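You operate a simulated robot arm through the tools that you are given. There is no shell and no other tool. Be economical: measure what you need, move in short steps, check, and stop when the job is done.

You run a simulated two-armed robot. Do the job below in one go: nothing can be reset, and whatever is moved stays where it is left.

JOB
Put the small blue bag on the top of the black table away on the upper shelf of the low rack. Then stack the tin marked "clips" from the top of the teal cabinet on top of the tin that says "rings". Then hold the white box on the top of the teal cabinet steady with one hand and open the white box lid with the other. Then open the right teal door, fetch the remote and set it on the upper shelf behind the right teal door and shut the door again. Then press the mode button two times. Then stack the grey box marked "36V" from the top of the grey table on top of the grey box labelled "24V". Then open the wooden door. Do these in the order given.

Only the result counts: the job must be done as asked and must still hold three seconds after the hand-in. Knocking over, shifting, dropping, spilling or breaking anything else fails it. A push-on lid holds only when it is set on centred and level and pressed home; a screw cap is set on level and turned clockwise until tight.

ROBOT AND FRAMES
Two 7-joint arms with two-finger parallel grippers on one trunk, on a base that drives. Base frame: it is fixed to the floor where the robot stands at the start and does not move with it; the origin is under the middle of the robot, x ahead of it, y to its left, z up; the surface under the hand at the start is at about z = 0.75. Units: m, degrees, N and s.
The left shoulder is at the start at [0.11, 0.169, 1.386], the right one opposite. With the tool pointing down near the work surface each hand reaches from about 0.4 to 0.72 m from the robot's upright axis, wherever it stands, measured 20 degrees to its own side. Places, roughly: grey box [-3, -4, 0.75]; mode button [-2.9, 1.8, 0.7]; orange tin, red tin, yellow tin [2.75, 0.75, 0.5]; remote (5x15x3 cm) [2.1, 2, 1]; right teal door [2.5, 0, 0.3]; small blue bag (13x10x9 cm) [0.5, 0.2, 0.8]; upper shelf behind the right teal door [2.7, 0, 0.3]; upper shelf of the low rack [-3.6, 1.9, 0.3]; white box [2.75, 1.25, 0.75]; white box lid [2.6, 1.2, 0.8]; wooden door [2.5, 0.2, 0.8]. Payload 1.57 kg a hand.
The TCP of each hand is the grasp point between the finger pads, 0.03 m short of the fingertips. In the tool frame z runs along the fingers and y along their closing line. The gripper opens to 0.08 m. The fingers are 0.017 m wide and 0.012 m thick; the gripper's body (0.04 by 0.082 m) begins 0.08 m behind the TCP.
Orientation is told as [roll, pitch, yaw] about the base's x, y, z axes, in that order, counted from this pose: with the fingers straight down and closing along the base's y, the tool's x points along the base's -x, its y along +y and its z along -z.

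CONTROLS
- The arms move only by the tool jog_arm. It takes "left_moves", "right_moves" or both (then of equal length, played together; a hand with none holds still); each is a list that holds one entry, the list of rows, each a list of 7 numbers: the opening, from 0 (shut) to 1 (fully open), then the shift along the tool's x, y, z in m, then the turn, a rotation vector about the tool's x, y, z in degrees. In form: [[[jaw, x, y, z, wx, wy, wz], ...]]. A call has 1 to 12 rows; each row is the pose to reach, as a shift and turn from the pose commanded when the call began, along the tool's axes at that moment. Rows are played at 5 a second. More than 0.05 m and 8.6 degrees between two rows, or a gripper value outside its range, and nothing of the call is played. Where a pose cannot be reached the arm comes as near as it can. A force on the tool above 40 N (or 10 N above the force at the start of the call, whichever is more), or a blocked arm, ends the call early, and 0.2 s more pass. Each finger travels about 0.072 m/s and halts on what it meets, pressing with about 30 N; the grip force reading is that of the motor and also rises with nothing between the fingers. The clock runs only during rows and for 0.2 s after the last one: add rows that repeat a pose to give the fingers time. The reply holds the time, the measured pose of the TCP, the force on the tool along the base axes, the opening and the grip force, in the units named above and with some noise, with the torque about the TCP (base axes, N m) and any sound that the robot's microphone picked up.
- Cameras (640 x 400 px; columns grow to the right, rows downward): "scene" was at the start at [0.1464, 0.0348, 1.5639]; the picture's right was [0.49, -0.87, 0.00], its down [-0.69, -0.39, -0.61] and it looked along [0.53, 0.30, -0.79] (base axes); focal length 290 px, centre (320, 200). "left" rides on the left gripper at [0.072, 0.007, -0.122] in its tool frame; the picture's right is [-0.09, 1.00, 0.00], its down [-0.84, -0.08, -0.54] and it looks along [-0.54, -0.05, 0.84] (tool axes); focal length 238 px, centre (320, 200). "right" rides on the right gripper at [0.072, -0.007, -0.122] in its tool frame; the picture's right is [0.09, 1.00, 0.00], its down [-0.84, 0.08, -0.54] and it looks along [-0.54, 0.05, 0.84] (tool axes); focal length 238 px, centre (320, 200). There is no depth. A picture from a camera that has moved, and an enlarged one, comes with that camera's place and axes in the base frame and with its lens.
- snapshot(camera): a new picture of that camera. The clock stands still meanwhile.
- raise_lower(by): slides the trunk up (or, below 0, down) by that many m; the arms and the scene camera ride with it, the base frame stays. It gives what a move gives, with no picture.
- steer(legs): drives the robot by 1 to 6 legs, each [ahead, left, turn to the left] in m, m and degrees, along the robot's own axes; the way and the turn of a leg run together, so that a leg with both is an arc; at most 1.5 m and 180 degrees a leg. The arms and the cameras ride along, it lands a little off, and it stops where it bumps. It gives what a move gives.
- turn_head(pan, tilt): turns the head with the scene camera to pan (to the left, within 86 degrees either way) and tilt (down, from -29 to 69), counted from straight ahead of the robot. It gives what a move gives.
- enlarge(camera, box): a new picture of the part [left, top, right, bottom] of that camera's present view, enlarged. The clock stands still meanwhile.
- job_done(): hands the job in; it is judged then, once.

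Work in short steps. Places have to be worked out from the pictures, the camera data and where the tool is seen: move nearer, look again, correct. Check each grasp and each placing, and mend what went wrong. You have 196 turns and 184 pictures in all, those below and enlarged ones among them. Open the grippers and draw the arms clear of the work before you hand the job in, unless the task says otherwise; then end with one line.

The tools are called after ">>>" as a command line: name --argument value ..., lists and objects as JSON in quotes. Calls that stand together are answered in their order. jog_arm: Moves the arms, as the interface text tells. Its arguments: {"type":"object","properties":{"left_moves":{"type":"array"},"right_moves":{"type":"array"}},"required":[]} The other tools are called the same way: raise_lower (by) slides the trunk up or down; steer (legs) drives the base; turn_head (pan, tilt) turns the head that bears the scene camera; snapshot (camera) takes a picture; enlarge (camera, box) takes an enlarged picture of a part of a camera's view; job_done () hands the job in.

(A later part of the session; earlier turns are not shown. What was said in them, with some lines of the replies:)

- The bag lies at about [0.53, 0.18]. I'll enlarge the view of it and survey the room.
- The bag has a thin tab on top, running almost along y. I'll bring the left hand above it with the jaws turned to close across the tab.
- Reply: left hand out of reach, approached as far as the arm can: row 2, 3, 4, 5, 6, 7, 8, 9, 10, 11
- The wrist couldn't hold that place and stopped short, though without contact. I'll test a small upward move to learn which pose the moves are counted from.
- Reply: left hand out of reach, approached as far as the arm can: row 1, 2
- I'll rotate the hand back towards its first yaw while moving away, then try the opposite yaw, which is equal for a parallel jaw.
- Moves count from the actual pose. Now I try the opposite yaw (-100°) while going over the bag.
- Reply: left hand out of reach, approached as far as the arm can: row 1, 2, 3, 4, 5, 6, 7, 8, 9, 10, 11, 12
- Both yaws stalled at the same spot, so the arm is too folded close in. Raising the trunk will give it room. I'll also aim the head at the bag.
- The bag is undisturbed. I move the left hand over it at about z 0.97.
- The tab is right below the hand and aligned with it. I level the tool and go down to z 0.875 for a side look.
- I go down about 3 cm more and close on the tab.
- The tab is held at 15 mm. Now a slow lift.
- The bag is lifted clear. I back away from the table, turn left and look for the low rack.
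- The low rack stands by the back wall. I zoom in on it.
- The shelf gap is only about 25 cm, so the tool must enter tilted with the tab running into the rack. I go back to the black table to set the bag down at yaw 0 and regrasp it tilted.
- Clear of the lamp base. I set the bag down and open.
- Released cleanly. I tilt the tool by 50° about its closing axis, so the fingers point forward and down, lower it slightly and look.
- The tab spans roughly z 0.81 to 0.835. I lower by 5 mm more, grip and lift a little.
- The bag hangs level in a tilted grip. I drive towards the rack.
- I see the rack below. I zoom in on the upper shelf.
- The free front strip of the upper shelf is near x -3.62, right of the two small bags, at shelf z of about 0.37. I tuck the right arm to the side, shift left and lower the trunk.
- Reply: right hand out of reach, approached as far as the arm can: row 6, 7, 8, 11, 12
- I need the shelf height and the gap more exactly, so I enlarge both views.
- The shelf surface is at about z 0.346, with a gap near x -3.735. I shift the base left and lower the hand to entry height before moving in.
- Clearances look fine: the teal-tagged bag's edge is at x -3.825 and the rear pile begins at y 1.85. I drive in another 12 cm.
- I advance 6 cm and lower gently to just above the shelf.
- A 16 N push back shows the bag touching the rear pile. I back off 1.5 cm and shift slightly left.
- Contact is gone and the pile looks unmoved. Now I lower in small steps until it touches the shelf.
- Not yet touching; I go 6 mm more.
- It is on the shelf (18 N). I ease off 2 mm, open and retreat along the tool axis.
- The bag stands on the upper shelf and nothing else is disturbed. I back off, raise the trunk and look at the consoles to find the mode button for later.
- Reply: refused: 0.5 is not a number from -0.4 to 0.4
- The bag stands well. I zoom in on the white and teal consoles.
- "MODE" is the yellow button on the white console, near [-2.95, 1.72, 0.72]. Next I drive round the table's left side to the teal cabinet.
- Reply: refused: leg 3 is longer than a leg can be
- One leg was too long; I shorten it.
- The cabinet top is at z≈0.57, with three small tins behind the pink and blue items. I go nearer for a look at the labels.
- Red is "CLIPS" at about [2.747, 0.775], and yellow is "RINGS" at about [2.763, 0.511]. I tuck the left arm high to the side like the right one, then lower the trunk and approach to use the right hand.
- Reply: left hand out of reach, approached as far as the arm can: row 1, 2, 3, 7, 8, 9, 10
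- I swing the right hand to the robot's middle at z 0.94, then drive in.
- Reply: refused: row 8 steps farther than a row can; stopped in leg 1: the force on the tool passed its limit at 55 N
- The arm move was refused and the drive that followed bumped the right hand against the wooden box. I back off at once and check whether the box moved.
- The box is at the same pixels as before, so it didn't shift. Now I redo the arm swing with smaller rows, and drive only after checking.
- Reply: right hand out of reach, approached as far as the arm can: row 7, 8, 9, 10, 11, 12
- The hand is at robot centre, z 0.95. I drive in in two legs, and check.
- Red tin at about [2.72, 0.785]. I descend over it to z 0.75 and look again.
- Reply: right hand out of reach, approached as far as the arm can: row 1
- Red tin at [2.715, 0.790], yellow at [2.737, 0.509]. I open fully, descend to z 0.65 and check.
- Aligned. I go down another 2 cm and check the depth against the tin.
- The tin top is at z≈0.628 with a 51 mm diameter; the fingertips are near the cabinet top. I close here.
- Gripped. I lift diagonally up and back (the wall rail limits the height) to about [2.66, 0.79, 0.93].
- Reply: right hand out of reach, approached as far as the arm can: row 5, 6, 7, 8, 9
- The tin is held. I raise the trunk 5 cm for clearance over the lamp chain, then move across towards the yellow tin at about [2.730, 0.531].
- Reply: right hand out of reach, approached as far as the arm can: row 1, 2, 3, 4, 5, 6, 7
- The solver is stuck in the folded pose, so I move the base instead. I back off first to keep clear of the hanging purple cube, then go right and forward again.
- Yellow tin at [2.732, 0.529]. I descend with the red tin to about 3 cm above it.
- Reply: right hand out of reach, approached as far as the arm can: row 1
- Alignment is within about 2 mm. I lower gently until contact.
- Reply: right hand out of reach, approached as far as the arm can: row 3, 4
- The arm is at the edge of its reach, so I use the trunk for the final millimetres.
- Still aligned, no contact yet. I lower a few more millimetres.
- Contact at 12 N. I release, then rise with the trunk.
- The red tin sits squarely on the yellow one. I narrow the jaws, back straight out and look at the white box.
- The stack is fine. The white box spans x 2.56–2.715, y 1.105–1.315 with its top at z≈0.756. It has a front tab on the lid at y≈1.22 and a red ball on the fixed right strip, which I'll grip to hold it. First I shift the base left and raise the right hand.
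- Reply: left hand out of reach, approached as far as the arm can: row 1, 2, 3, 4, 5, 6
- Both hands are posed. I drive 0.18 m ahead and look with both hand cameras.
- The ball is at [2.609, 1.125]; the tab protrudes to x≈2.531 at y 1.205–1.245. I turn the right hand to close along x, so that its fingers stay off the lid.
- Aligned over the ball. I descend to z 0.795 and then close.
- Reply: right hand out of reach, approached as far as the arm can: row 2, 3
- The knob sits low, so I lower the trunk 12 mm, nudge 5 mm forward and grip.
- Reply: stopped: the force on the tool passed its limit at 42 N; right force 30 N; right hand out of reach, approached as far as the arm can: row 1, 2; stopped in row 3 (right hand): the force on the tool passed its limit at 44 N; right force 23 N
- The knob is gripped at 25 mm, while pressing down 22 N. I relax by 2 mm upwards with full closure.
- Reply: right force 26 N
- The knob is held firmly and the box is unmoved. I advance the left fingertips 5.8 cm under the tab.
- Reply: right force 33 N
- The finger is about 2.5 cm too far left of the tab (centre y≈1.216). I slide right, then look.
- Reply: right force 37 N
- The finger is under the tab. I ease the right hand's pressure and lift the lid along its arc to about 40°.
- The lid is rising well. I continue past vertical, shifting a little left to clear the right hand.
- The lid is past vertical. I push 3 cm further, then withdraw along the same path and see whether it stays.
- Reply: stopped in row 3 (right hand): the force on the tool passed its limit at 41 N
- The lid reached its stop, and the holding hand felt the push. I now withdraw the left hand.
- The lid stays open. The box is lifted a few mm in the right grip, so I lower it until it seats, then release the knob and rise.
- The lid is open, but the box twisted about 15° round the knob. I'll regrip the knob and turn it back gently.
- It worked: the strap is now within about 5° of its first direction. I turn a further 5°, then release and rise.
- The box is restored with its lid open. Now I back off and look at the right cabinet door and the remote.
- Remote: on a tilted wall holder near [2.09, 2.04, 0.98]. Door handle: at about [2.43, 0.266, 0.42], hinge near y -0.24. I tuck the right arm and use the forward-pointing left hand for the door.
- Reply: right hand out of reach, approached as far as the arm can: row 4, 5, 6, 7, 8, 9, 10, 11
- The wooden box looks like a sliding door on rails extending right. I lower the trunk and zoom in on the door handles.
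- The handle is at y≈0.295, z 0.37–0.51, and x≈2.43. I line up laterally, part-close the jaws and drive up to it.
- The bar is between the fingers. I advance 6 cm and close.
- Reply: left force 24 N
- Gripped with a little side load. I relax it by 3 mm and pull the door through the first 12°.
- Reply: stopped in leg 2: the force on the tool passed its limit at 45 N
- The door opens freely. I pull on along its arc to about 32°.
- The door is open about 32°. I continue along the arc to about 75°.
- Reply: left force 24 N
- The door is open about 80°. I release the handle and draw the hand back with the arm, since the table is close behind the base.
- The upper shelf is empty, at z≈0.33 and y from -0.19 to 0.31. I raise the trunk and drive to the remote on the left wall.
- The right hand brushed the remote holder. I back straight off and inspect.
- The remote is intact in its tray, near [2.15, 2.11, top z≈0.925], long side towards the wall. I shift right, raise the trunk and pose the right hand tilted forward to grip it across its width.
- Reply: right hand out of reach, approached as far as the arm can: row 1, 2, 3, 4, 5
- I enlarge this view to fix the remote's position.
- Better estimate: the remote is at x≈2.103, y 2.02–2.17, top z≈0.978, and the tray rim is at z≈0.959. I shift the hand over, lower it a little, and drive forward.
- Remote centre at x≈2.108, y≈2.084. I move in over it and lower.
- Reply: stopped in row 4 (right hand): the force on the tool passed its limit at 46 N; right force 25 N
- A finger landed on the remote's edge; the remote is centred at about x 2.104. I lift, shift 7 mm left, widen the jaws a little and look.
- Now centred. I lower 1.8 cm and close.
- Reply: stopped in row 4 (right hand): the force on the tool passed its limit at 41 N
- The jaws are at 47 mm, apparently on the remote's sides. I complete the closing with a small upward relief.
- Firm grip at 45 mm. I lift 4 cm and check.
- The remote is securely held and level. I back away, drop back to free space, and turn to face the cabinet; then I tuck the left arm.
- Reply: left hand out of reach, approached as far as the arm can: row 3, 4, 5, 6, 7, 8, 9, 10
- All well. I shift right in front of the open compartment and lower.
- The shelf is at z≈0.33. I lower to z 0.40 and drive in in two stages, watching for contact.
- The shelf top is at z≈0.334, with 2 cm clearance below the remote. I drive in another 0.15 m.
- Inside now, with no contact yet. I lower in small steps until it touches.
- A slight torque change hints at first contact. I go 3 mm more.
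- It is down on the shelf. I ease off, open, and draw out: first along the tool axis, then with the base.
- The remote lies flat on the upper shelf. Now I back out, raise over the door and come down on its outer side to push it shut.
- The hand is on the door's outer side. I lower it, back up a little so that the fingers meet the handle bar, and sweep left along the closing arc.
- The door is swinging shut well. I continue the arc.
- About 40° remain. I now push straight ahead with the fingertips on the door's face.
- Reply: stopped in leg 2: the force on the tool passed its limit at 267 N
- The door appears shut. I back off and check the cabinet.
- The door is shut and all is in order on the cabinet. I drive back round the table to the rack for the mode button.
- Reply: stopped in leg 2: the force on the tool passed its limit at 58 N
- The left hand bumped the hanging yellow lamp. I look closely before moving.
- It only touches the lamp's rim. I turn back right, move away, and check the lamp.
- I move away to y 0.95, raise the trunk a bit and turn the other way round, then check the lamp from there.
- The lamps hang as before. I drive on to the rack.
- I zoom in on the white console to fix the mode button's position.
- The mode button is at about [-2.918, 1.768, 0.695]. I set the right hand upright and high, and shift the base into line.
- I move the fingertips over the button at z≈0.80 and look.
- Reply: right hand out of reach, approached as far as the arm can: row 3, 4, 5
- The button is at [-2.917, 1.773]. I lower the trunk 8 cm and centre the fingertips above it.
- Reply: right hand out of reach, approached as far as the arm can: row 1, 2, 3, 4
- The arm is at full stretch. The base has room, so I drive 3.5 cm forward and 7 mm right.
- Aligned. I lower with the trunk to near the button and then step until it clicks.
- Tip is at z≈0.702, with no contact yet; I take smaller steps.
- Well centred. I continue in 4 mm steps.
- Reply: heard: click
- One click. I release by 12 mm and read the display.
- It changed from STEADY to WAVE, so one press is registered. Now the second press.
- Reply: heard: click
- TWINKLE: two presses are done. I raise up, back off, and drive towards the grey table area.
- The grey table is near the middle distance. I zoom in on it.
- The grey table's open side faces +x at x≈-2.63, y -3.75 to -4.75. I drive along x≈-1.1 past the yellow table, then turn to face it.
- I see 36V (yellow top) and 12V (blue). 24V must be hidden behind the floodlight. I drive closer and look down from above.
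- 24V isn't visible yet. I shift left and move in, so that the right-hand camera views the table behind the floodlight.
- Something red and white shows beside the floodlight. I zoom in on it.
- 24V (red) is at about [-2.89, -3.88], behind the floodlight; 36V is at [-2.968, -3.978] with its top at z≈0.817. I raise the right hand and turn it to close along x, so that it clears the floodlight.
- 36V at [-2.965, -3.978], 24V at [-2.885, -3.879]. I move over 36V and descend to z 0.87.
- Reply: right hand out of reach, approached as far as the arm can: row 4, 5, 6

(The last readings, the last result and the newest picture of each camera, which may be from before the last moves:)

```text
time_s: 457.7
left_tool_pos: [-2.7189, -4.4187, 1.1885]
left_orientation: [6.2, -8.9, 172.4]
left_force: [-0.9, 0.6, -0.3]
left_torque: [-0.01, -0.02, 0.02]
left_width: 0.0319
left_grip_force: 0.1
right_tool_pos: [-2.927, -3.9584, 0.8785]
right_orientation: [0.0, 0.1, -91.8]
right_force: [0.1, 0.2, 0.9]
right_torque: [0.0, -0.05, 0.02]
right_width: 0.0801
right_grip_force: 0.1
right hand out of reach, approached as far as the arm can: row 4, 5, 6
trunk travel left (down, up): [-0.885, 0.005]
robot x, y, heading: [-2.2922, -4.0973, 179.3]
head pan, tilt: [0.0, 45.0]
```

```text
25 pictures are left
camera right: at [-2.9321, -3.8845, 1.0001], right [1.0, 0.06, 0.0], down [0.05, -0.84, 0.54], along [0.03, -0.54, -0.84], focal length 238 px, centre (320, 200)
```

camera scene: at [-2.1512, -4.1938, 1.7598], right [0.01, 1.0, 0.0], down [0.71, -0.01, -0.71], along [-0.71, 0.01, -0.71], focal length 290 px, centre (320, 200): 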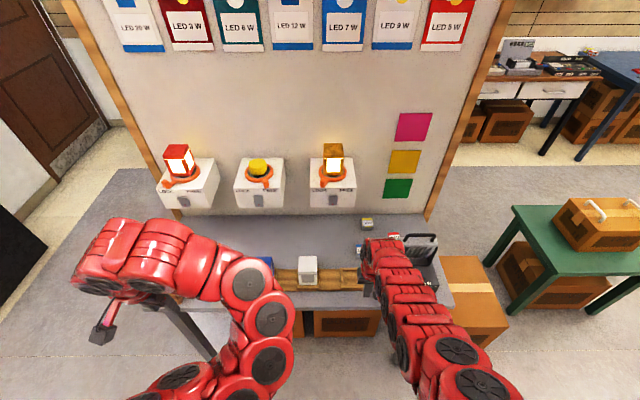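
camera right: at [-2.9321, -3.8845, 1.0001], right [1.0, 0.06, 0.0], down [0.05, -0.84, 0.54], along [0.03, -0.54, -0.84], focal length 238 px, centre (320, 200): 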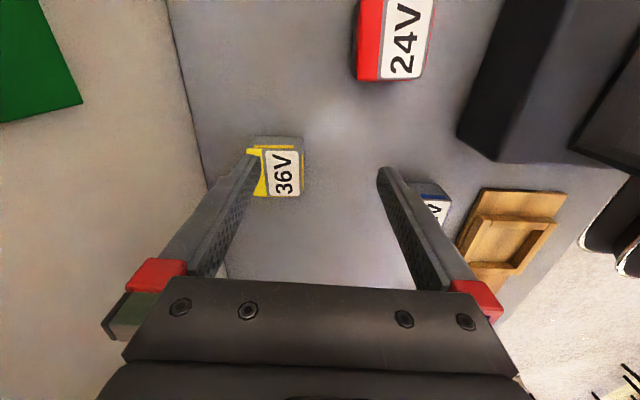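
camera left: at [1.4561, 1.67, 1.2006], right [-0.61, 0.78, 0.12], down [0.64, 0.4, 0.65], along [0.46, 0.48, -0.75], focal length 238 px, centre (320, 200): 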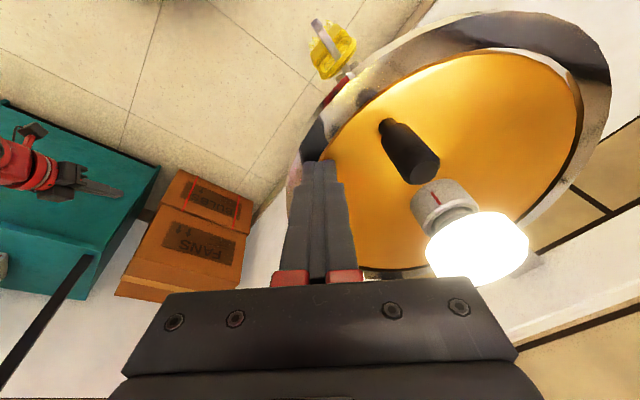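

I shift the base 4 cm forward and 2 cm left to centre over 36V.

>>> steer --legs '[[0.035, 0.019, 0]]'

>>> snapshot --camera "right"

```text
time_s: 458.6
left_tool_pos: [-2.7493, -4.4342, 1.1917]
left_orientation: [6.3, -9.2, 172.5]
left_force: [0.7, -0.5, 0.6]
left_torque: [-0.01, 0.04, 0.0]
left_width: 0.0319
left_grip_force: 0.1
right_tool_pos: [-2.9567, -3.9745, 0.8796]
right_orientation: [-0.2, 0.0, -91.8]
right_force: [0.1, 0.5, 0.3]
right_torque: [-0.02, 0.05, 0.01]
right_width: 0.0801
right_grip_force: 0.1
trunk travel left (down, up): [-0.885, 0.005]
robot x, y, heading: [-2.3224, -4.1173, 179.4]
head pan, tilt: [0.0, 45.0]
```

```text
24 pictures are left
camera right: at [-2.9619, -3.9008, 1.0033], right [1.0, 0.06, 0.0], down [0.05, -0.84, 0.54], along [0.03, -0.54, -0.84], focal length 238 px, centre (320, 200)
```

right: 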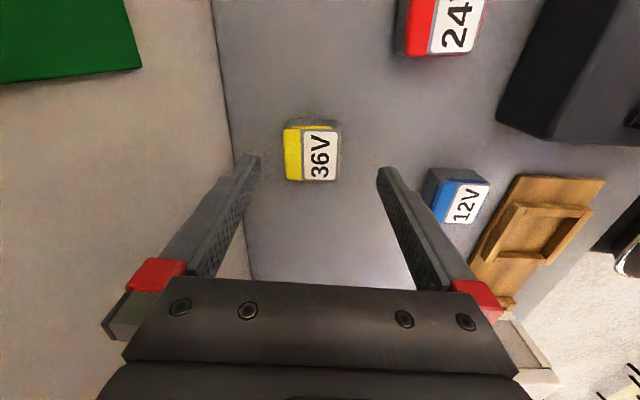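

36V is centred within 8 mm. I lower with the trunk in two steps.

>>> raise_lower --by -0.055

>>> jog_arm --right_moves '[[[1, 0, -0.004, 0, 0, 0, 0], [1, 0, -0.008, 0, 0, 0, 0], [1, 0, -0.008, 0, 0, 0, 0]]]'

>>> snapshot --camera "right"

```text
time_s: 459.5
left_tool_pos: [-2.7526, -4.437, 1.1332]
left_orientation: [6.2, -8.9, 172.4]
left_force: [-0.3, 0.2, 0.2]
left_torque: [-0.01, 0.03, 0.01]
left_width: 0.0321
left_grip_force: 0.1
right_tool_pos: [-2.9604, -3.9753, 0.8239]
right_orientation: [0.0, 0.1, -92.0]
right_force: [0.3, 0.8, -0.2]
right_torque: [0.03, -0.02, 0.02]
right_width: 0.0801
right_grip_force: 0.0
trunk travel left (down, up): [-0.83, 0.06]
robot x, y, heading: [-2.3227, -4.1229, 179.4]
head pan, tilt: [0.0, 45.0]
```

```text
time_s: 460.3
left_tool_pos: [-2.7538, -4.437, 1.133]
left_orientation: [6.2, -9.2, 172.4]
left_force: [-0.3, -0.6, 0.0]
left_torque: [-0.01, 0.04, 0.0]
left_width: 0.0322
left_grip_force: 0.0
right_tool_pos: [-2.9606, -3.9771, 0.823]
right_orientation: [0.0, 0.1, -91.9]
right_force: [0.4, -0.9, 0.2]
right_torque: [0.0, 0.01, 0.03]
right_width: 0.08
right_grip_force: 0.1
right hand out of reach, approached as far as the arm can: row 1, 2, 3
trunk travel left (down, up): [-0.83, 0.06]
robot x, y, heading: [-2.3246, -4.1211, 179.3]
head pan, tilt: [0.0, 45.0]
```

```text
23 pictures are left
camera right: at [-2.9661, -3.9027, 0.9457], right [1.0, 0.06, 0.0], down [0.05, -0.84, 0.54], along [0.03, -0.54, -0.84], focal length 238 px, centre (320, 200)
```

right: 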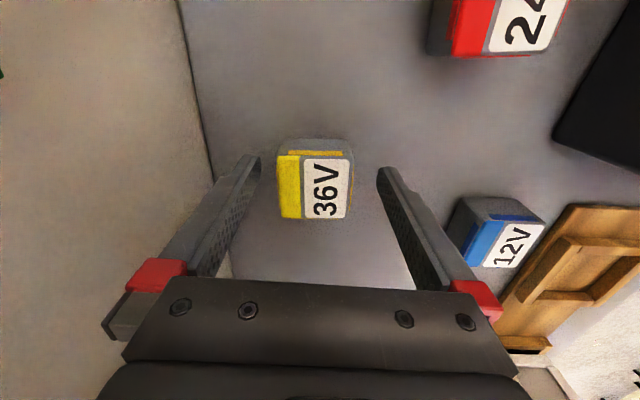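

Centred. I lower another 1.4 cm and close.

>>> raise_lower --by -0.014

>>> jog_arm --right_moves '[[[0.7, 0, 0, 0, 0, 0, 0], [0.4, 0, 0, 0, 0, 0, 0], [0, 0, 0, 0, 0, 0, 0], [0, 0, 0, 0, 0, 0, 0], [0, 0, 0, 0, 0, 0, 0]]]'

```text
time_s: 461.0
left_tool_pos: [-2.7544, -4.4375, 1.1198]
left_orientation: [6.2, -9.0, 172.4]
left_force: [-0.3, -1.0, 0.2]
left_torque: [0.01, 0.01, 0.02]
left_width: 0.0318
left_grip_force: 0.1
right_tool_pos: [-2.9607, -3.9759, 0.81]
right_orientation: [-0.2, 0.2, -91.9]
right_force: [-2.0, 1.3, 14.8]
right_torque: [-0.09, -0.62, 0.07]
right_width: 0.0782
right_grip_force: 0.1
trunk travel left (down, up): [-0.816, 0.074]
robot x, y, heading: [-2.3211, -4.1175, 179.3]
head pan, tilt: [0.0, 45.0]
```

```text
time_s: 462.2
left_tool_pos: [-2.7522, -4.4373, 1.1214]
left_orientation: [6.2, -9.0, 172.4]
left_force: [0.8, 0.7, -0.7]
left_torque: [0.0, -0.01, 0.02]
left_width: 0.0321
left_grip_force: 0.1
right_tool_pos: [-2.96, -3.9759, 0.8108]
right_orientation: [0.0, 0.0, -92.0]
right_force: [4.0, -0.1, 19.7]
right_torque: [-0.18, -0.58, 0.01]
right_width: 0.0454
right_grip_force: 30.0
trunk travel left (down, up): [-0.816, 0.074]
robot x, y, heading: [-2.3217, -4.1167, 179.1]
head pan, tilt: [0.0, 45.0]
```

Gripped at 45 mm with the tips on the table (z≈0.78). I lift with the trunk and move the base so that 36V comes over 24V.

>>> raise_lower --by 0.073

>>> steer --legs '[[-0.074, -0.097, 0]]'

>>> snapshot --camera "right"

```text
time_s: 463.3
left_tool_pos: [-2.7552, -4.4371, 1.1937]
left_orientation: [6.2, -9.0, 172.4]
left_force: [-1.0, -0.4, -0.1]
left_torque: [-0.03, -0.03, 0.01]
left_width: 0.0319
left_grip_force: 0.2
right_tool_pos: [-2.9603, -3.9768, 0.8822]
right_orientation: [0.1, 0.2, -91.9]
right_force: [-1.0, -0.4, -1.0]
right_torque: [0.01, -0.01, 0.01]
right_width: 0.0452
right_grip_force: 30.4
trunk travel left (down, up): [-0.889, 0.001]
robot x, y, heading: [-2.3225, -4.1242, 179.2]
head pan, tilt: [0.0, 45.0]
```

```text
time_s: 464.5
left_tool_pos: [-2.6816, -4.3423, 1.1918]
left_orientation: [6.1, -8.9, 172.3]
left_force: [-0.9, 0.6, 0.4]
left_torque: [0.01, 0.0, 0.03]
left_width: 0.032
left_grip_force: 0.0
right_tool_pos: [-2.8869, -3.8825, 0.8809]
right_orientation: [0.1, 0.2, -91.9]
right_force: [0.0, -0.3, 0.4]
right_torque: [0.0, -0.04, 0.02]
right_width: 0.0454
right_grip_force: 30.2
trunk travel left (down, up): [-0.889, 0.001]
robot x, y, heading: [-2.2467, -4.0237, 179.3]
head pan, tilt: [0.0, 45.0]
```

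```text
22 pictures are left
camera right: at [-2.8915, -3.8075, 1.0044], right [1.0, 0.06, 0.0], down [0.05, -0.84, 0.54], along [0.03, -0.54, -0.84], focal length 238 px, centre (320, 200)
```

right: 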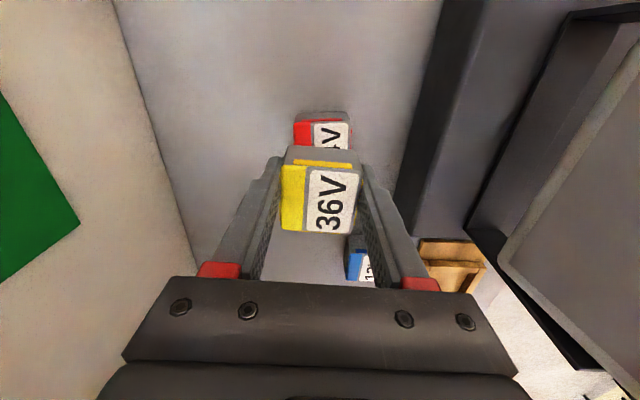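

Alignment is within about 2 mm in both axes. I lower with the trunk to just above contact.

>>> raise_lower --by -0.028

>>> snapshot --camera "right"

```text
time_s: 465.2
left_tool_pos: [-2.6788, -4.3406, 1.1643]
left_orientation: [6.1, -9.1, 172.4]
left_force: [0.4, -0.5, -0.5]
left_torque: [0.0, 0.02, -0.03]
left_width: 0.0321
left_grip_force: 0.2
right_tool_pos: [-2.8864, -3.8796, 0.8535]
right_orientation: [0.0, 0.1, -91.9]
right_force: [0.2, 0.4, -1.1]
right_torque: [-0.02, 0.01, 0.0]
right_width: 0.0453
right_grip_force: 30.0
trunk travel left (down, up): [-0.861, 0.029]
robot x, y, heading: [-2.2476, -4.0238, 179.3]
head pan, tilt: [0.0, 45.0]
```

```text
21 pictures are left
camera right: at [-2.8903, -3.8061, 0.977], right [1.0, 0.06, 0.0], down [0.05, -0.84, 0.54], along [0.03, -0.54, -0.84], focal length 238 px, centre (320, 200)
```

right: 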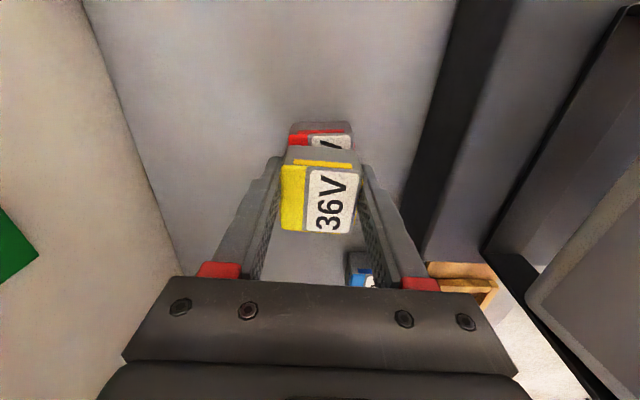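

Still aligned within 1 mm. I lower to contact.

>>> raise_lower --by -0.005

>>> raise_lower --by -0.003

```text
time_s: 465.8
left_tool_pos: [-2.6805, -4.3419, 1.1598]
left_orientation: [6.2, -9.0, 172.3]
left_force: [-0.4, 0.5, 0.6]
left_torque: [0.01, -0.01, 0.02]
left_width: 0.0321
left_grip_force: 0.0
right_tool_pos: [-2.8841, -3.8796, 0.8496]
right_orientation: [0.1, 0.1, -91.9]
right_force: [0.3, 0.6, -0.4]
right_torque: [0.01, -0.02, -0.01]
right_width: 0.0456
right_grip_force: 30.2
trunk travel left (down, up): [-0.856, 0.034]
robot x, y, heading: [-2.2446, -4.0253, 179.6]
head pan, tilt: [0.0, 45.0]
```

```text
time_s: 466.3
left_tool_pos: [-2.6807, -4.3422, 1.1571]
left_orientation: [6.3, -9.1, 172.3]
left_force: [-0.2, 0.0, 0.5]
left_torque: [0.01, 0.01, 0.03]
left_width: 0.0322
left_grip_force: 0.0
right_tool_pos: [-2.8848, -3.8801, 0.8459]
right_orientation: [-0.1, 0.2, -91.9]
right_force: [0.7, -0.8, 5.3]
right_torque: [-0.01, -0.05, -0.01]
right_width: 0.0453
right_grip_force: 30.3
trunk travel left (down, up): [-0.853, 0.037]
robot x, y, heading: [-2.2505, -4.0221, 179.3]
head pan, tilt: [0.0, 45.0]
```

Contact at 5 N. I release and rise with the trunk.

>>> jog_arm --right_moves '[[[0.65, 0, 0, 0, 0, 0, 0], [0.8, 0, 0, 0, 0, 0, 0], [0.9, 0, 0, 0, 0, 0, 0], [0.9, 0, 0, 0, 0, 0, 0]]]'

>>> raise_lower --by 0.036

>>> jog_arm --right_moves '[[[0.9, 0, 0, -0.03, 0, 0, 0], [0.9, 0, 0, -0.07, 0, 0, 0], [0.9, 0, 0, -0.11, 0, 0, 0], [0.9, 0, 0, -0.11, 0, 0, 0]]]'

>>> snapshot --camera "right"

```text
time_s: 467.3
left_tool_pos: [-2.6806, -4.3409, 1.1563]
left_orientation: [6.2, -9.0, 172.3]
left_force: [0.5, 0.1, -0.3]
left_torque: [0.02, 0.02, 0.01]
left_width: 0.0318
left_grip_force: 0.1
right_tool_pos: [-2.886, -3.8791, 0.8461]
right_orientation: [0.1, 0.0, -91.9]
right_force: [0.5, 0.2, 0.0]
right_torque: [0.0, -0.02, 0.02]
right_width: 0.0721
right_grip_force: 0.1
trunk travel left (down, up): [-0.853, 0.037]
robot x, y, heading: [-2.2506, -4.0223, 179.2]
head pan, tilt: [0.0, 45.0]
```

```text
time_s: 468.1
left_tool_pos: [-2.6806, -4.3404, 1.1929]
left_orientation: [6.2, -8.9, 172.4]
left_force: [-0.5, 0.2, 0.1]
left_torque: [0.02, 0.01, 0.0]
left_width: 0.0321
left_grip_force: 0.1
right_tool_pos: [-2.8869, -3.8802, 0.8814]
right_orientation: [0.0, 0.1, -91.8]
right_force: [0.0, 0.1, -0.4]
right_torque: [0.03, -0.02, -0.01]
right_width: 0.0722
right_grip_force: 0.1
trunk travel left (down, up): [-0.889, 0.001]
robot x, y, heading: [-2.2473, -4.0245, 179.3]
head pan, tilt: [0.0, 45.0]
```

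```text
time_s: 469.1
left_tool_pos: [-2.6805, -4.3403, 1.1946]
left_orientation: [6.3, -9.0, 172.3]
left_force: [0.7, 0.7, 0.5]
left_torque: [-0.01, 0.02, 0.02]
left_width: 0.032
left_grip_force: 0.0
right_tool_pos: [-2.8847, -3.8801, 0.9925]
right_orientation: [0.1, 0.1, -91.9]
right_force: [0.2, -0.1, 0.6]
right_torque: [0.01, 0.02, -0.02]
right_width: 0.072
right_grip_force: 0.2
trunk travel left (down, up): [-0.889, 0.001]
robot x, y, heading: [-2.244, -4.0222, 179.3]
head pan, tilt: [0.0, 45.0]
```

```text
20 pictures are left
camera right: at [-2.8914, -3.8071, 1.1158], right [1.0, 0.06, 0.0], down [0.05, -0.84, 0.54], along [0.03, -0.54, -0.84], focal length 238 px, centre (320, 200)
```

right: 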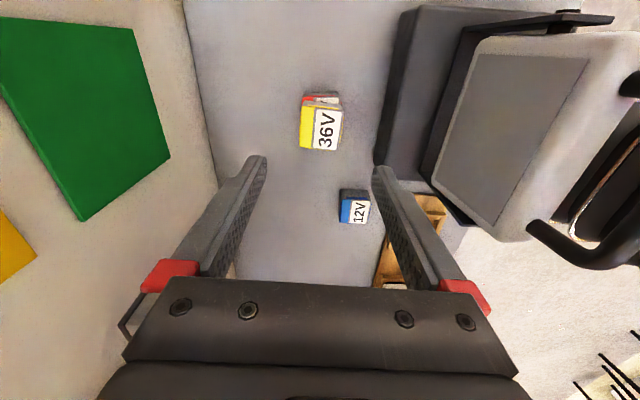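

The 36V box sits squarely on the 24V box. I slide left to clear the floodlight, back out and drive towards the cabinet.

>>> steer --legs '[[0, 0.24, 0], [-1.25, 0, 0], [0, 0, -90], [1.45, 0, 0], [1.45, 0, 0], [1.45, 0, 0]]'

>>> steer --legs '[[0.93, 0, 0], [0, 0, -89.5], [1.2, 0, 0], [1.15, 0, 0]]'

```text
time_s: 470.5
left_tool_pos: [-2.6825, -4.4882, 1.1917]
left_orientation: [6.1, -8.9, 172.4]
left_force: [-0.5, -1.4, -0.2]
left_torque: [0.1, -0.01, -0.01]
left_width: 0.0317
left_grip_force: 0.0
right_tool_pos: [-2.8881, -4.0158, 0.9934]
right_orientation: [0.2, 1.3, -92.6]
right_force: [-2.3, 20.0, -2.6]
right_torque: [-1.99, -0.27, 0.15]
right_width: 0.0718
right_grip_force: 0.1
trunk travel left (down, up): [-0.889, 0.001]
robot x, y, heading: [-2.2506, -4.1678, 179.1]
head pan, tilt: [0.0, 45.0]
stopped in leg 1: the force on the tool passed its limit at 62 N (the readings are from after the stop); the commanded pose is now the measured one
```

```text
time_s: 472.1
left_tool_pos: [-2.8007, -4.4815, 1.1955]
left_orientation: [6.3, -9.2, 172.2]
left_force: [0.2, -1.0, -0.7]
left_torque: [-0.03, 0.03, -0.01]
left_width: 0.0323
left_grip_force: 0.2
right_tool_pos: [-2.9972, -4.0174, 0.9919]
right_orientation: [1.6, 0.6, -91.7]
right_force: [21.7, -1.9, 11.5]
right_torque: [-0.07, 2.47, 0.25]
right_width: 0.0546
right_grip_force: 0.1
trunk travel left (down, up): [-0.889, 0.001]
robot x, y, heading: [-2.3743, -4.1627, 179.1]
head pan, tilt: [0.0, 45.0]
stopped in leg 1: the force on the tool passed its limit at 240 N (the readings are from after the stop); the commanded pose is now the measured one
```

I chained moves carelessly: the hand touched a wall-lamp holder and was then pushed into the partition. I stop and look.

>>> snapshot --camera "scene"

>>> snapshot --camera "right"

```text
19 pictures are left
camera scene: at [-2.5264, -4.1641, 1.7642], right [0.01, 1.0, 0.0], down [0.7, -0.01, -0.71], along [-0.71, 0.01, -0.7], focal length 290 px, centre (320, 200)
```

scene: 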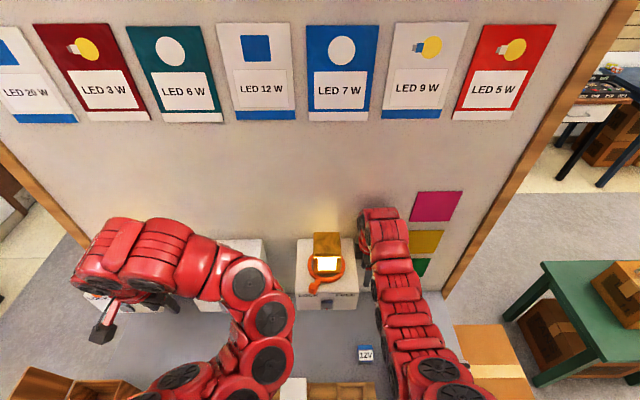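

```text
18 pictures are left
camera right: at [-3.0076, -3.9445, 1.1156], right [1.0, 0.06, 0.03], down [0.04, -0.84, 0.54], along [0.06, -0.53, -0.84], focal length 238 px, centre (320, 200)
```

right: 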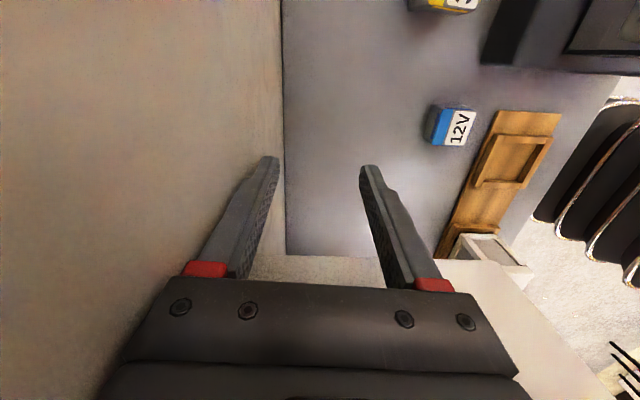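

Everything seems in place. I back straight out only, then check.

>>> steer --legs '[[-0.6, 0, 0]]'

>>> turn_head --pan 0 --tilt 40

>>> snapshot --camera "scene"

```text
time_s: 475.5
left_tool_pos: [-2.2093, -4.489, 1.1926]
left_orientation: [6.2, -8.9, 172.1]
left_force: [-0.2, -0.9, 0.6]
left_torque: [0.0, 0.0, -0.01]
left_width: 0.0317
left_grip_force: 0.1
right_tool_pos: [-2.4063, -4.0246, 0.9895]
right_orientation: [1.7, 0.7, -91.6]
right_force: [-0.6, 0.5, 0.2]
right_torque: [0.04, 0.0, 0.0]
right_width: 0.0719
right_grip_force: 0.0
trunk travel left (down, up): [-0.889, 0.001]
robot x, y, heading: [-1.7741, -4.1702, 179.4]
head pan, tilt: [0.0, 45.0]
```

```text
time_s: 476.2
left_tool_pos: [-2.2083, -4.4904, 1.1943]
left_orientation: [6.2, -9.1, 172.2]
left_force: [0.3, 0.2, 0.5]
left_torque: [0.02, -0.01, 0.0]
left_width: 0.032
left_grip_force: 0.1
right_tool_pos: [-2.405, -4.0246, 0.9902]
right_orientation: [1.6, 0.5, -91.6]
right_force: [0.3, 0.2, -0.2]
right_torque: [-0.02, 0.0, -0.02]
right_width: 0.072
right_grip_force: 0.1
trunk travel left (down, up): [-0.889, 0.001]
robot x, y, heading: [-1.7726, -4.1692, 179.5]
head pan, tilt: [0.0, 40.0]
```

```text
17 pictures are left
camera scene: at [-1.9394, -4.1717, 1.7709], right [0.01, 1.0, 0.0], down [0.64, -0.01, -0.77], along [-0.77, 0.01, -0.64], focal length 290 px, centre (320, 200)
```

scene: 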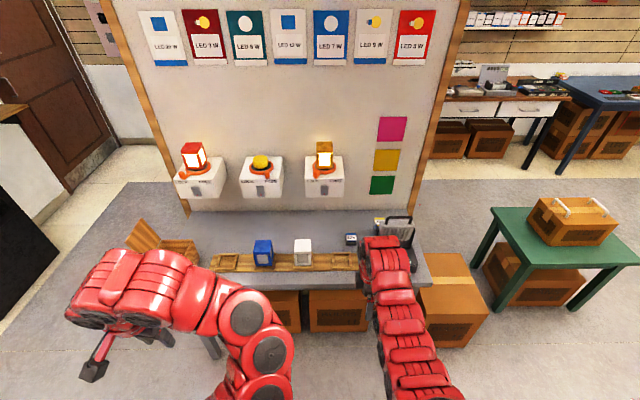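

All in place: the three wall lamps and the stack. I drive back towards the cabinet, one call at a time.

>>> steer --legs '[[-0.75, 0, 0], [0, 0, -89.5], [1.45, 0, 0], [1.45, 0, 0], [1.45, 0, 0], [0.9, 0, 0]]'

```text
time_s: 508.8
left_tool_pos: [-1.4058, 1.4992, 1.192]
left_orientation: [6.2, -9.0, 83.6]
left_force: [-0.6, -0.1, -0.7]
left_torque: [0.0, -0.01, 0.0]
left_width: 0.032
left_grip_force: 0.0
right_tool_pos: [-0.9448, 1.7091, 0.9902]
right_orientation: [1.5, 0.7, 179.6]
right_force: [-0.3, -0.4, 0.6]
right_torque: [-0.01, -0.02, -0.02]
right_width: 0.0719
right_grip_force: 0.1
trunk travel left (down, up): [-0.889, 0.001]
robot x, y, heading: [-1.0787, 1.076, 90.8]
head pan, tilt: [0.0, 40.0]
```

Now I turn and go along the left side of the table to the cabinet.

>>> steer --legs '[[0, 0, -90.8], [1.2, 0, 0], [1.15, 0, 0], [0.1, -0.78, 0]]'

>>> turn_head --pan 0 --tilt 35

>>> enlarge --camera "scene" --box '[200, 130, 480, 330]'

```text
time_s: 527.9
left_tool_pos: [1.7866, 0.6294, 1.1933]
left_orientation: [6.2, -9.0, -6.5]
left_force: [0.0, 1.0, 1.0]
left_torque: [-0.02, 0.02, -0.01]
left_width: 0.032
left_grip_force: 0.0
right_tool_pos: [1.9951, 0.169, 0.9885]
right_orientation: [1.6, 0.7, 89.5]
right_force: [0.6, 0.2, -0.3]
right_torque: [0.01, -0.04, 0.01]
right_width: 0.0722
right_grip_force: 0.0
trunk travel left (down, up): [-0.889, 0.001]
robot x, y, heading: [1.359, 0.304, 0.5]
head pan, tilt: [0.0, 40.0]
```

```text
time_s: 528.6
left_tool_pos: [1.7872, 0.6293, 1.1942]
left_orientation: [6.2, -9.0, -6.5]
left_force: [0.0, 0.9, -0.3]
left_torque: [-0.02, -0.03, -0.02]
left_width: 0.032
left_grip_force: 0.1
right_tool_pos: [1.9944, 0.1685, 0.9886]
right_orientation: [1.6, 0.7, 89.6]
right_force: [-0.4, -0.3, 0.1]
right_torque: [-0.04, 0.01, 0.01]
right_width: 0.0717
right_grip_force: 0.1
trunk travel left (down, up): [-0.889, 0.001]
robot x, y, heading: [1.3617, 0.3059, 0.3]
head pan, tilt: [0.0, 35.0]
```

```text
2.00 times, centred on (340, 230) of scene
camera zoom: at [1.5309, 0.3019, 1.7784], right [0.01, -1.0, 0.0], down [-0.57, -0.01, -0.82], along [0.82, 0.01, -0.57], focal length 580 px, centre (280, 140)
```

zoom: 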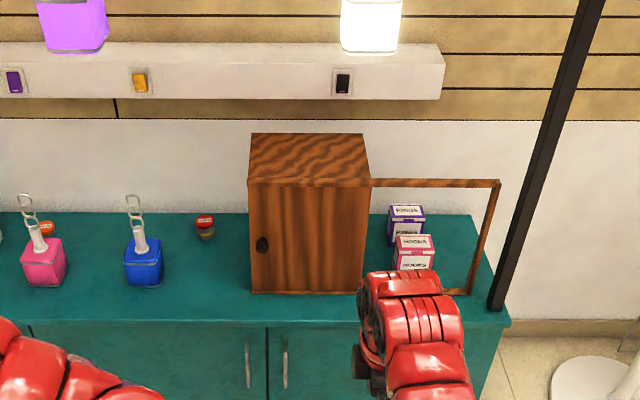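

It's a sliding door on rails going right, with the knob at about [2.53, 0.36, 0.78]. I restore the right hand's yaw, then tilt it forward and lower.

>>> jog_arm --right_moves '[[[0.9, 0, 0, 0, 0, 0, 8.2], [0.9, 0, 0, 0, 0, 0, 16.4], [0.9, 0, 0, 0, 0, 0, 24.6], [0.9, 0, 0, 0, 0, 0, 32.8], [0.9, 0, 0, 0, 0, 0, 41], [0.9, 0, 0, 0, 0, 0, 49.2], [0.9, 0, 0, 0, 0, 0, 57.4], [0.9, 0, 0, 0, 0, 0, 65.6], [0.9, 0, 0, 0, 0, 0, 73.8], [0.9, 0, 0, 0, 0, 0, 82], [0.9, 0, 0, 0, 0, 0, 89.3], [0.9, 0, 0, 0, 0, 0, 89.3]]]'

>>> jog_arm --right_moves '[[[0.9, 0, 0, 0, 0, -7.9, 0], [0.9, 0, 0, 0.01, 0, -15.7, 0], [0.9, 0, 0, 0.02, 0, -23.6, 0], [0.9, 0, 0, 0.03, 0, -31.4, 0], [0.9, 0, 0, 0.04, 0, -39.3, 0], [0.9, 0, 0, 0.04, 0, -47.1, 0], [0.9, 0, 0, 0.04, 0, -55, 0], [0.9, 0, 0, 0.04, 0, -55, 0]]]'

>>> raise_lower --by -0.16

```text
time_s: 531.2
left_tool_pos: [1.7865, 0.6302, 1.1925]
left_orientation: [6.2, -9.1, -6.5]
left_force: [-0.2, -0.1, 0.2]
left_torque: [0.02, 0.02, 0.0]
left_width: 0.0321
left_grip_force: 0.0
right_tool_pos: [1.9947, 0.1675, 0.9889]
right_orientation: [-0.6, 1.5, 0.3]
right_force: [-0.6, -0.8, 0.3]
right_torque: [-0.02, -0.04, -0.01]
right_width: 0.0722
right_grip_force: 0.0
trunk travel left (down, up): [-0.889, 0.001]
robot x, y, heading: [1.3626, 0.3006, 0.7]
head pan, tilt: [0.0, 35.0]
```

```text
time_s: 533.0
left_tool_pos: [1.7867, 0.6297, 1.1932]
left_orientation: [6.2, -9.1, -6.4]
left_force: [0.2, 0.4, 0.9]
left_torque: [-0.01, 0.01, 0.02]
left_width: 0.0322
left_grip_force: 0.1
right_tool_pos: [1.9937, 0.1684, 0.9489]
right_orientation: [-1.1, -53.4, 1.1]
right_force: [-0.3, -0.6, -0.1]
right_torque: [0.0, -0.03, -0.03]
right_width: 0.0721
right_grip_force: 0.1
trunk travel left (down, up): [-0.889, 0.001]
robot x, y, heading: [1.3609, 0.3047, 0.7]
head pan, tilt: [0.0, 35.0]
```

```text
time_s: 534.8
left_tool_pos: [1.7858, 0.6297, 1.0344]
left_orientation: [6.2, -9.0, -6.4]
left_force: [0.5, -0.3, 0.2]
left_torque: [-0.01, -0.01, 0.01]
left_width: 0.032
left_grip_force: 0.0
right_tool_pos: [1.9938, 0.1681, 0.7895]
right_orientation: [-1.0, -53.4, 1.1]
right_force: [0.2, -0.5, 0.1]
right_torque: [-0.02, 0.0, 0.01]
right_width: 0.0716
right_grip_force: 0.1
trunk travel left (down, up): [-0.729, 0.161]
robot x, y, heading: [1.3574, 0.3045, 0.6]
head pan, tilt: [0.0, 35.0]
```

I line up laterally with the knob and approach to about 12 cm, then look.

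>>> steer --legs '[[0, 0.192, -0.6], [0.41, 0, 0]]'

>>> snapshot --camera "right"

```text
time_s: 538.5
left_tool_pos: [2.2, 0.8137, 1.0331]
left_orientation: [6.2, -9.1, -7.3]
left_force: [0.0, 0.3, 0.3]
left_torque: [0.02, 0.01, 0.01]
left_width: 0.0319
left_grip_force: 0.1
right_tool_pos: [2.3999, 0.3495, 0.7898]
right_orientation: [-1.0, -53.4, 0.3]
right_force: [0.9, 0.6, -0.3]
right_torque: [0.0, 0.04, 0.04]
right_width: 0.0722
right_grip_force: 0.1
trunk travel left (down, up): [-0.729, 0.161]
robot x, y, heading: [1.7672, 0.493, -0.2]
head pan, tilt: [0.0, 35.0]
```

```text
15 pictures are left
camera right: at [2.2581, 0.3461, 0.8059], right [-0.04, 1.0, -0.08], down [0.07, 0.09, 0.99], along [1.0, 0.04, -0.07], focal length 238 px, centre (320, 200)
```

right: 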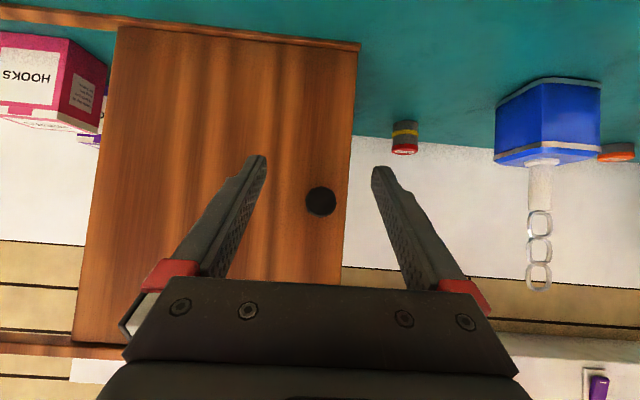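

The knob is at y≈0.358, z≈0.788. I advance 10 cm and look.

>>> steer --legs '[[0.095, 0.007, 0]]'

>>> snapshot --camera "right"

```text
time_s: 539.6
left_tool_pos: [2.2935, 0.8196, 1.0331]
left_orientation: [6.2, -9.0, -7.4]
left_force: [0.1, 0.1, 0.7]
left_torque: [0.02, 0.02, -0.01]
left_width: 0.0319
left_grip_force: 0.2
right_tool_pos: [2.4942, 0.3568, 0.7889]
right_orientation: [-1.0, -53.3, 0.3]
right_force: [-0.9, -0.2, 0.4]
right_torque: [-0.02, 0.0, 0.01]
right_width: 0.072
right_grip_force: 0.1
trunk travel left (down, up): [-0.729, 0.161]
robot x, y, heading: [1.8633, 0.5004, -0.3]
head pan, tilt: [0.0, 35.0]
```

```text
14 pictures are left
camera right: at [2.352, 0.3527, 0.8056], right [-0.04, 1.0, -0.08], down [0.07, 0.09, 0.99], along [1.0, 0.04, -0.07], focal length 238 px, centre (320, 200)
```

right: 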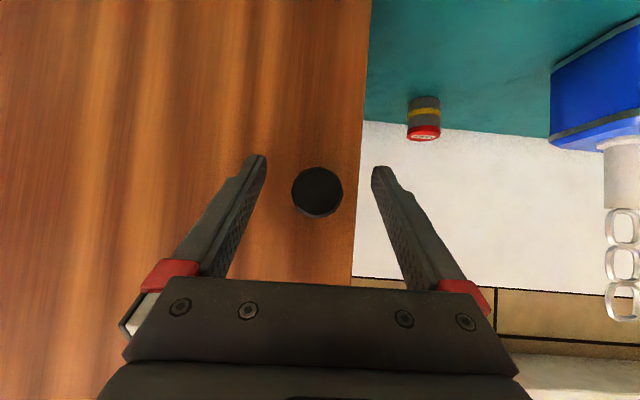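

The knob is between the fingers. I advance 8 mm, rise 6 mm and grip.

>>> jog_arm --right_moves '[[[0.9, -0.0096, 0, 0.0028, 0, 0, 0], [0.6, -0.0096, 0, 0.0028, 0, 0, 0], [0.4, -0.0096, 0, 0.0028, 0, 0, 0], [0, -0.0096, 0, 0.0028, 0, 0, 0], [0, -0.0096, 0, 0.0028, 0, 0, 0]]]'

```text
time_s: 540.9
left_tool_pos: [2.2904, 0.8192, 1.0354]
left_orientation: [6.2, -9.2, -7.4]
left_force: [-0.5, 0.0, -0.5]
left_torque: [0.02, -0.01, 0.0]
left_width: 0.0321
left_grip_force: 0.1
right_tool_pos: [2.4959, 0.355, 0.7952]
right_orientation: [-1.0, -52.9, 0.2]
right_force: [-13.0, -6.6, 9.3]
right_torque: [-0.34, 0.45, 0.46]
right_width: 0.0314
right_grip_force: 30.0
trunk travel left (down, up): [-0.729, 0.161]
robot x, y, heading: [1.8629, 0.497, -0.5]
head pan, tilt: [0.0, 35.0]
stopped in row 5 (right hand): the force on the tool passed its limit at 43 N (the readings are from after the stop); the commanded pose is now the measured one
```

The knob is gripped at 31 mm. I relieve the contact by 3 mm and try sliding right 4 cm.

>>> jog_arm --right_moves '[[[0, 0.0018, 0, -0.0024, 0, 0, 0], [0, 0.0018, 0, -0.0024, 0, 0, 0]]]'

>>> steer --legs '[[0, -0.04, 0]]'

>>> snapshot --camera "right"

```text
time_s: 541.5
left_tool_pos: [2.2926, 0.819, 1.0341]
left_orientation: [6.2, -8.9, -7.5]
left_force: [0.8, 1.0, -0.7]
left_torque: [-0.02, 0.01, -0.01]
left_width: 0.0321
left_grip_force: 0.1
right_tool_pos: [2.4959, 0.3548, 0.794]
right_orientation: [-0.9, -53.1, 0.1]
right_force: [3.5, -13.5, 7.1]
right_torque: [-0.26, 0.44, 0.32]
right_width: 0.0316
right_grip_force: 39.8
trunk travel left (down, up): [-0.729, 0.161]
robot x, y, heading: [1.8664, 0.5007, -0.3]
head pan, tilt: [0.0, 35.0]
```

```text
time_s: 542.4
left_tool_pos: [2.292, 0.7822, 1.033]
left_orientation: [6.0, -8.9, -7.3]
left_force: [-0.2, -0.1, 0.5]
left_torque: [0.0, -0.01, -0.01]
left_width: 0.0322
left_grip_force: 0.0
right_tool_pos: [2.4953, 0.3192, 0.7944]
right_orientation: [-0.9, -53.0, 0.4]
right_force: [8.7, 1.4, 9.8]
right_torque: [-0.45, 0.75, 0.42]
right_width: 0.0318
right_grip_force: 40.5
trunk travel left (down, up): [-0.729, 0.161]
robot x, y, heading: [1.8633, 0.4602, -0.4]
head pan, tilt: [0.0, 35.0]
```

```text
13 pictures are left
camera right: at [2.3546, 0.3153, 0.8107], right [-0.05, 1.0, -0.08], down [0.07, 0.09, 0.99], along [1.0, 0.04, -0.07], focal length 238 px, centre (320, 200)
```

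right: 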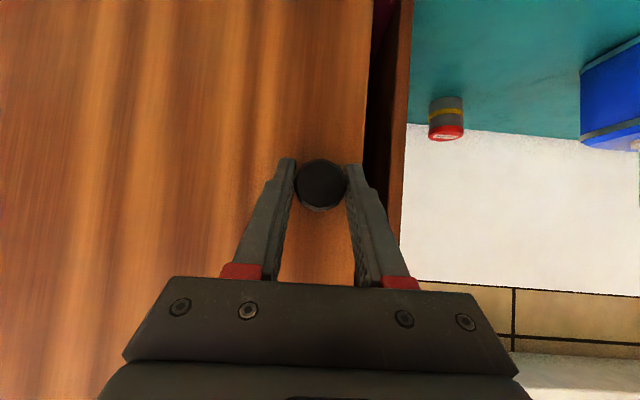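

The door slides and a gap has opened. I continue to the right in steps.

>>> steer --legs '[[0, -0.07, 0], [0, -0.07, 0]]'

>>> steer --legs '[[0, -0.06, 0]]'

>>> snapshot --camera "scene"

```text
time_s: 544.0
left_tool_pos: [2.2915, 0.6425, 1.0328]
left_orientation: [6.2, -9.0, -7.3]
left_force: [0.7, -0.4, 0.0]
left_torque: [0.05, -0.04, 0.02]
left_width: 0.032
left_grip_force: 0.0
right_tool_pos: [2.4969, 0.1785, 0.7937]
right_orientation: [-0.8, -53.0, 0.3]
right_force: [8.6, 1.5, 5.6]
right_torque: [-0.48, 0.74, 0.43]
right_width: 0.0315
right_grip_force: 40.4
trunk travel left (down, up): [-0.729, 0.161]
robot x, y, heading: [1.8652, 0.3186, -0.2]
head pan, tilt: [0.0, 35.0]
```

```text
time_s: 545.0
left_tool_pos: [2.2917, 0.5831, 1.0329]
left_orientation: [6.1, -8.9, -7.4]
left_force: [0.4, -0.2, 0.2]
left_torque: [0.01, -0.04, 0.0]
left_width: 0.0321
left_grip_force: 0.0
right_tool_pos: [2.4957, 0.1205, 0.794]
right_orientation: [-1.1, -53.0, 0.5]
right_force: [7.4, 1.8, 2.2]
right_torque: [-0.49, 0.75, 0.34]
right_width: 0.0314
right_grip_force: 40.3
trunk travel left (down, up): [-0.729, 0.161]
robot x, y, heading: [1.8586, 0.2631, -0.0]
head pan, tilt: [0.0, 35.0]
```

```text
12 pictures are left
camera scene: at [2.0318, 0.2604, 1.6183], right [0.0, -1.0, 0.0], down [-0.57, 0.0, -0.82], along [0.82, 0.0, -0.57], focal length 290 px, centre (320, 200)
```

scene: 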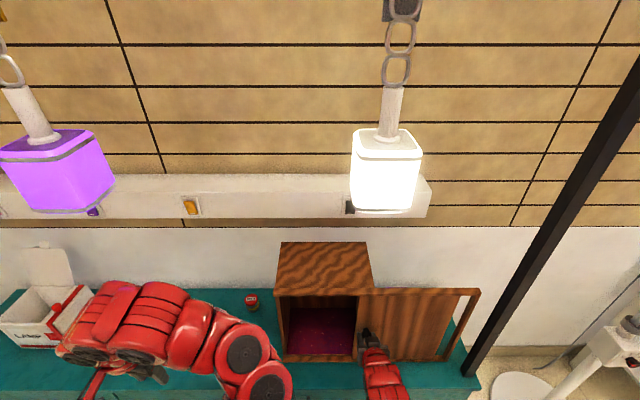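

The door is nearly fully open. I slide a last 3.5 cm.

>>> steer --legs '[[0, -0.035, 0]]'

```text
time_s: 546.0
left_tool_pos: [2.291, 0.5474, 1.0338]
left_orientation: [6.2, -9.1, -7.1]
left_force: [-1.2, -0.5, 0.3]
left_torque: [0.01, 0.04, -0.03]
left_width: 0.0322
left_grip_force: 0.0
right_tool_pos: [2.4967, 0.0929, 0.7927]
right_orientation: [0.4, -52.9, 0.0]
right_force: [5.2, -0.8, 1.1]
right_torque: [0.04, -0.26, 0.3]
right_width: 0.0314
right_grip_force: 40.2
trunk travel left (down, up): [-0.729, 0.161]
robot x, y, heading: [1.8599, 0.2296, 0.1]
head pan, tilt: [0.0, 35.0]
stopped in leg 1: the force on the tool passed its limit at 45 N (the readings are from after the stop); the commanded pose is now the measured one
```

It reached the end stop. I release the knob and back away.

>>> jog_arm --right_moves '[[[0.6, 0, 0, 0, 0, 0, 0], [0.9, 0, 0, 0, 0, 0, 0], [0.9, 0, 0, 0, 0, 0, 0], [0.9, 0, 0, 0, 0, 0, 0]]]'

>>> steer --legs '[[-0.4, 0, 0]]'

>>> snapshot --camera "scene"

```text
time_s: 547.0
left_tool_pos: [2.2909, 0.5485, 1.034]
left_orientation: [6.2, -9.0, -7.1]
left_force: [-0.6, -0.1, 0.4]
left_torque: [0.0, -0.02, -0.03]
left_width: 0.0321
left_grip_force: 0.1
right_tool_pos: [2.4949, 0.0931, 0.7929]
right_orientation: [0.3, -52.9, 0.0]
right_force: [-1.3, 0.1, -0.5]
right_torque: [0.01, 0.03, -0.01]
right_width: 0.072
right_grip_force: 0.1
trunk travel left (down, up): [-0.729, 0.161]
robot x, y, heading: [1.861, 0.2243, 0.2]
head pan, tilt: [0.0, 35.0]
```

```text
time_s: 549.5
left_tool_pos: [1.8899, 0.5478, 1.0342]
left_orientation: [6.2, -9.2, -7.1]
left_force: [-0.2, 0.7, -0.3]
left_torque: [-0.01, -0.01, 0.01]
left_width: 0.032
left_grip_force: 0.0
right_tool_pos: [2.0961, 0.0939, 0.7924]
right_orientation: [0.3, -53.0, 0.1]
right_force: [0.0, 0.1, -0.3]
right_torque: [0.01, -0.04, -0.01]
right_width: 0.0718
right_grip_force: 0.1
trunk travel left (down, up): [-0.729, 0.161]
robot x, y, heading: [1.4607, 0.2314, -0.2]
head pan, tilt: [0.0, 35.0]
```

```text
11 pictures are left
camera scene: at [1.6307, 0.2242, 1.6184], right [0.0, -1.0, 0.0], down [-0.57, 0.0, -0.82], along [0.82, 0.0, -0.57], focal length 290 px, centre (320, 200)
```

scene: 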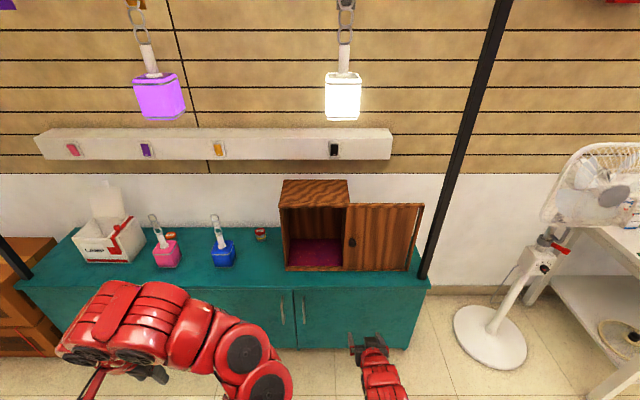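

All looks right: the wooden door is fully open, the lid is open, and the tins are stacked. I make one last close check of the cabinet.

>>> enlarge --camera "scene" --box '[60, 180, 440, 360]'

>>> jog_arm --left_moves '[[[1, 0, 0, 0, 0, 0, 0], [1, 0, 0, 0, 0, 0, 0], [1, 0, 0, 0, 0, 0, 0]]]'

```text
1.68 times, centred on (250, 270) of scene
camera zoom: at [1.6307, 0.2242, 1.6184], right [0.0, -1.0, 0.0], down [-0.57, 0.0, -0.82], along [0.82, 0.0, -0.57], focal length 488 px, centre (438, 82)
```

zoom: 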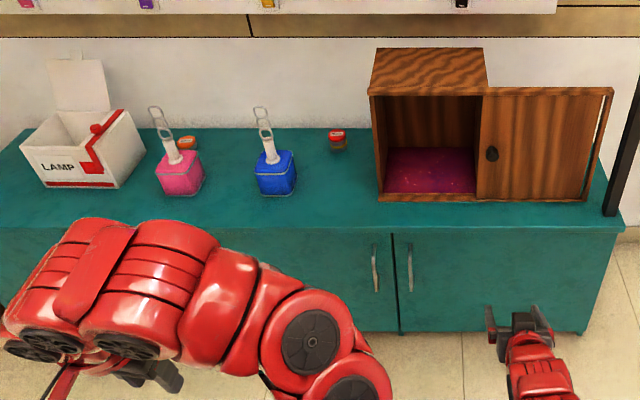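

```text
time_s: 550.3
left_tool_pos: [1.89, 0.5482, 1.0328]
left_orientation: [6.2, -9.0, -7.0]
left_force: [0.7, -0.1, -0.5]
left_torque: [0.01, -0.01, -0.02]
left_width: 0.0797
left_grip_force: 0.2
right_tool_pos: [2.0951, 0.0936, 0.7918]
right_orientation: [0.4, -52.9, 0.1]
right_force: [-0.3, -0.4, 0.0]
right_torque: [-0.03, -0.02, 0.01]
right_width: 0.072
right_grip_force: 0.0
trunk travel left (down, up): [-0.729, 0.161]
robot x, y, heading: [1.4606, 0.2259, 0.1]
head pan, tilt: [0.0, 35.0]
```

Every part is done, the grippers are open and the arms are clear, so I hand in.

>>> job_done

```text
The job is handed in.
```

All seven tasks were done in the order given and the job is handed in. The white box twisted about 15° as its lid reached the stop, and I turned it back. The hands also bumped the wooden box, the yellow wall lamp, the remote's tray and the grey table's lamp panel; nothing looked moved or damaged afterwards.
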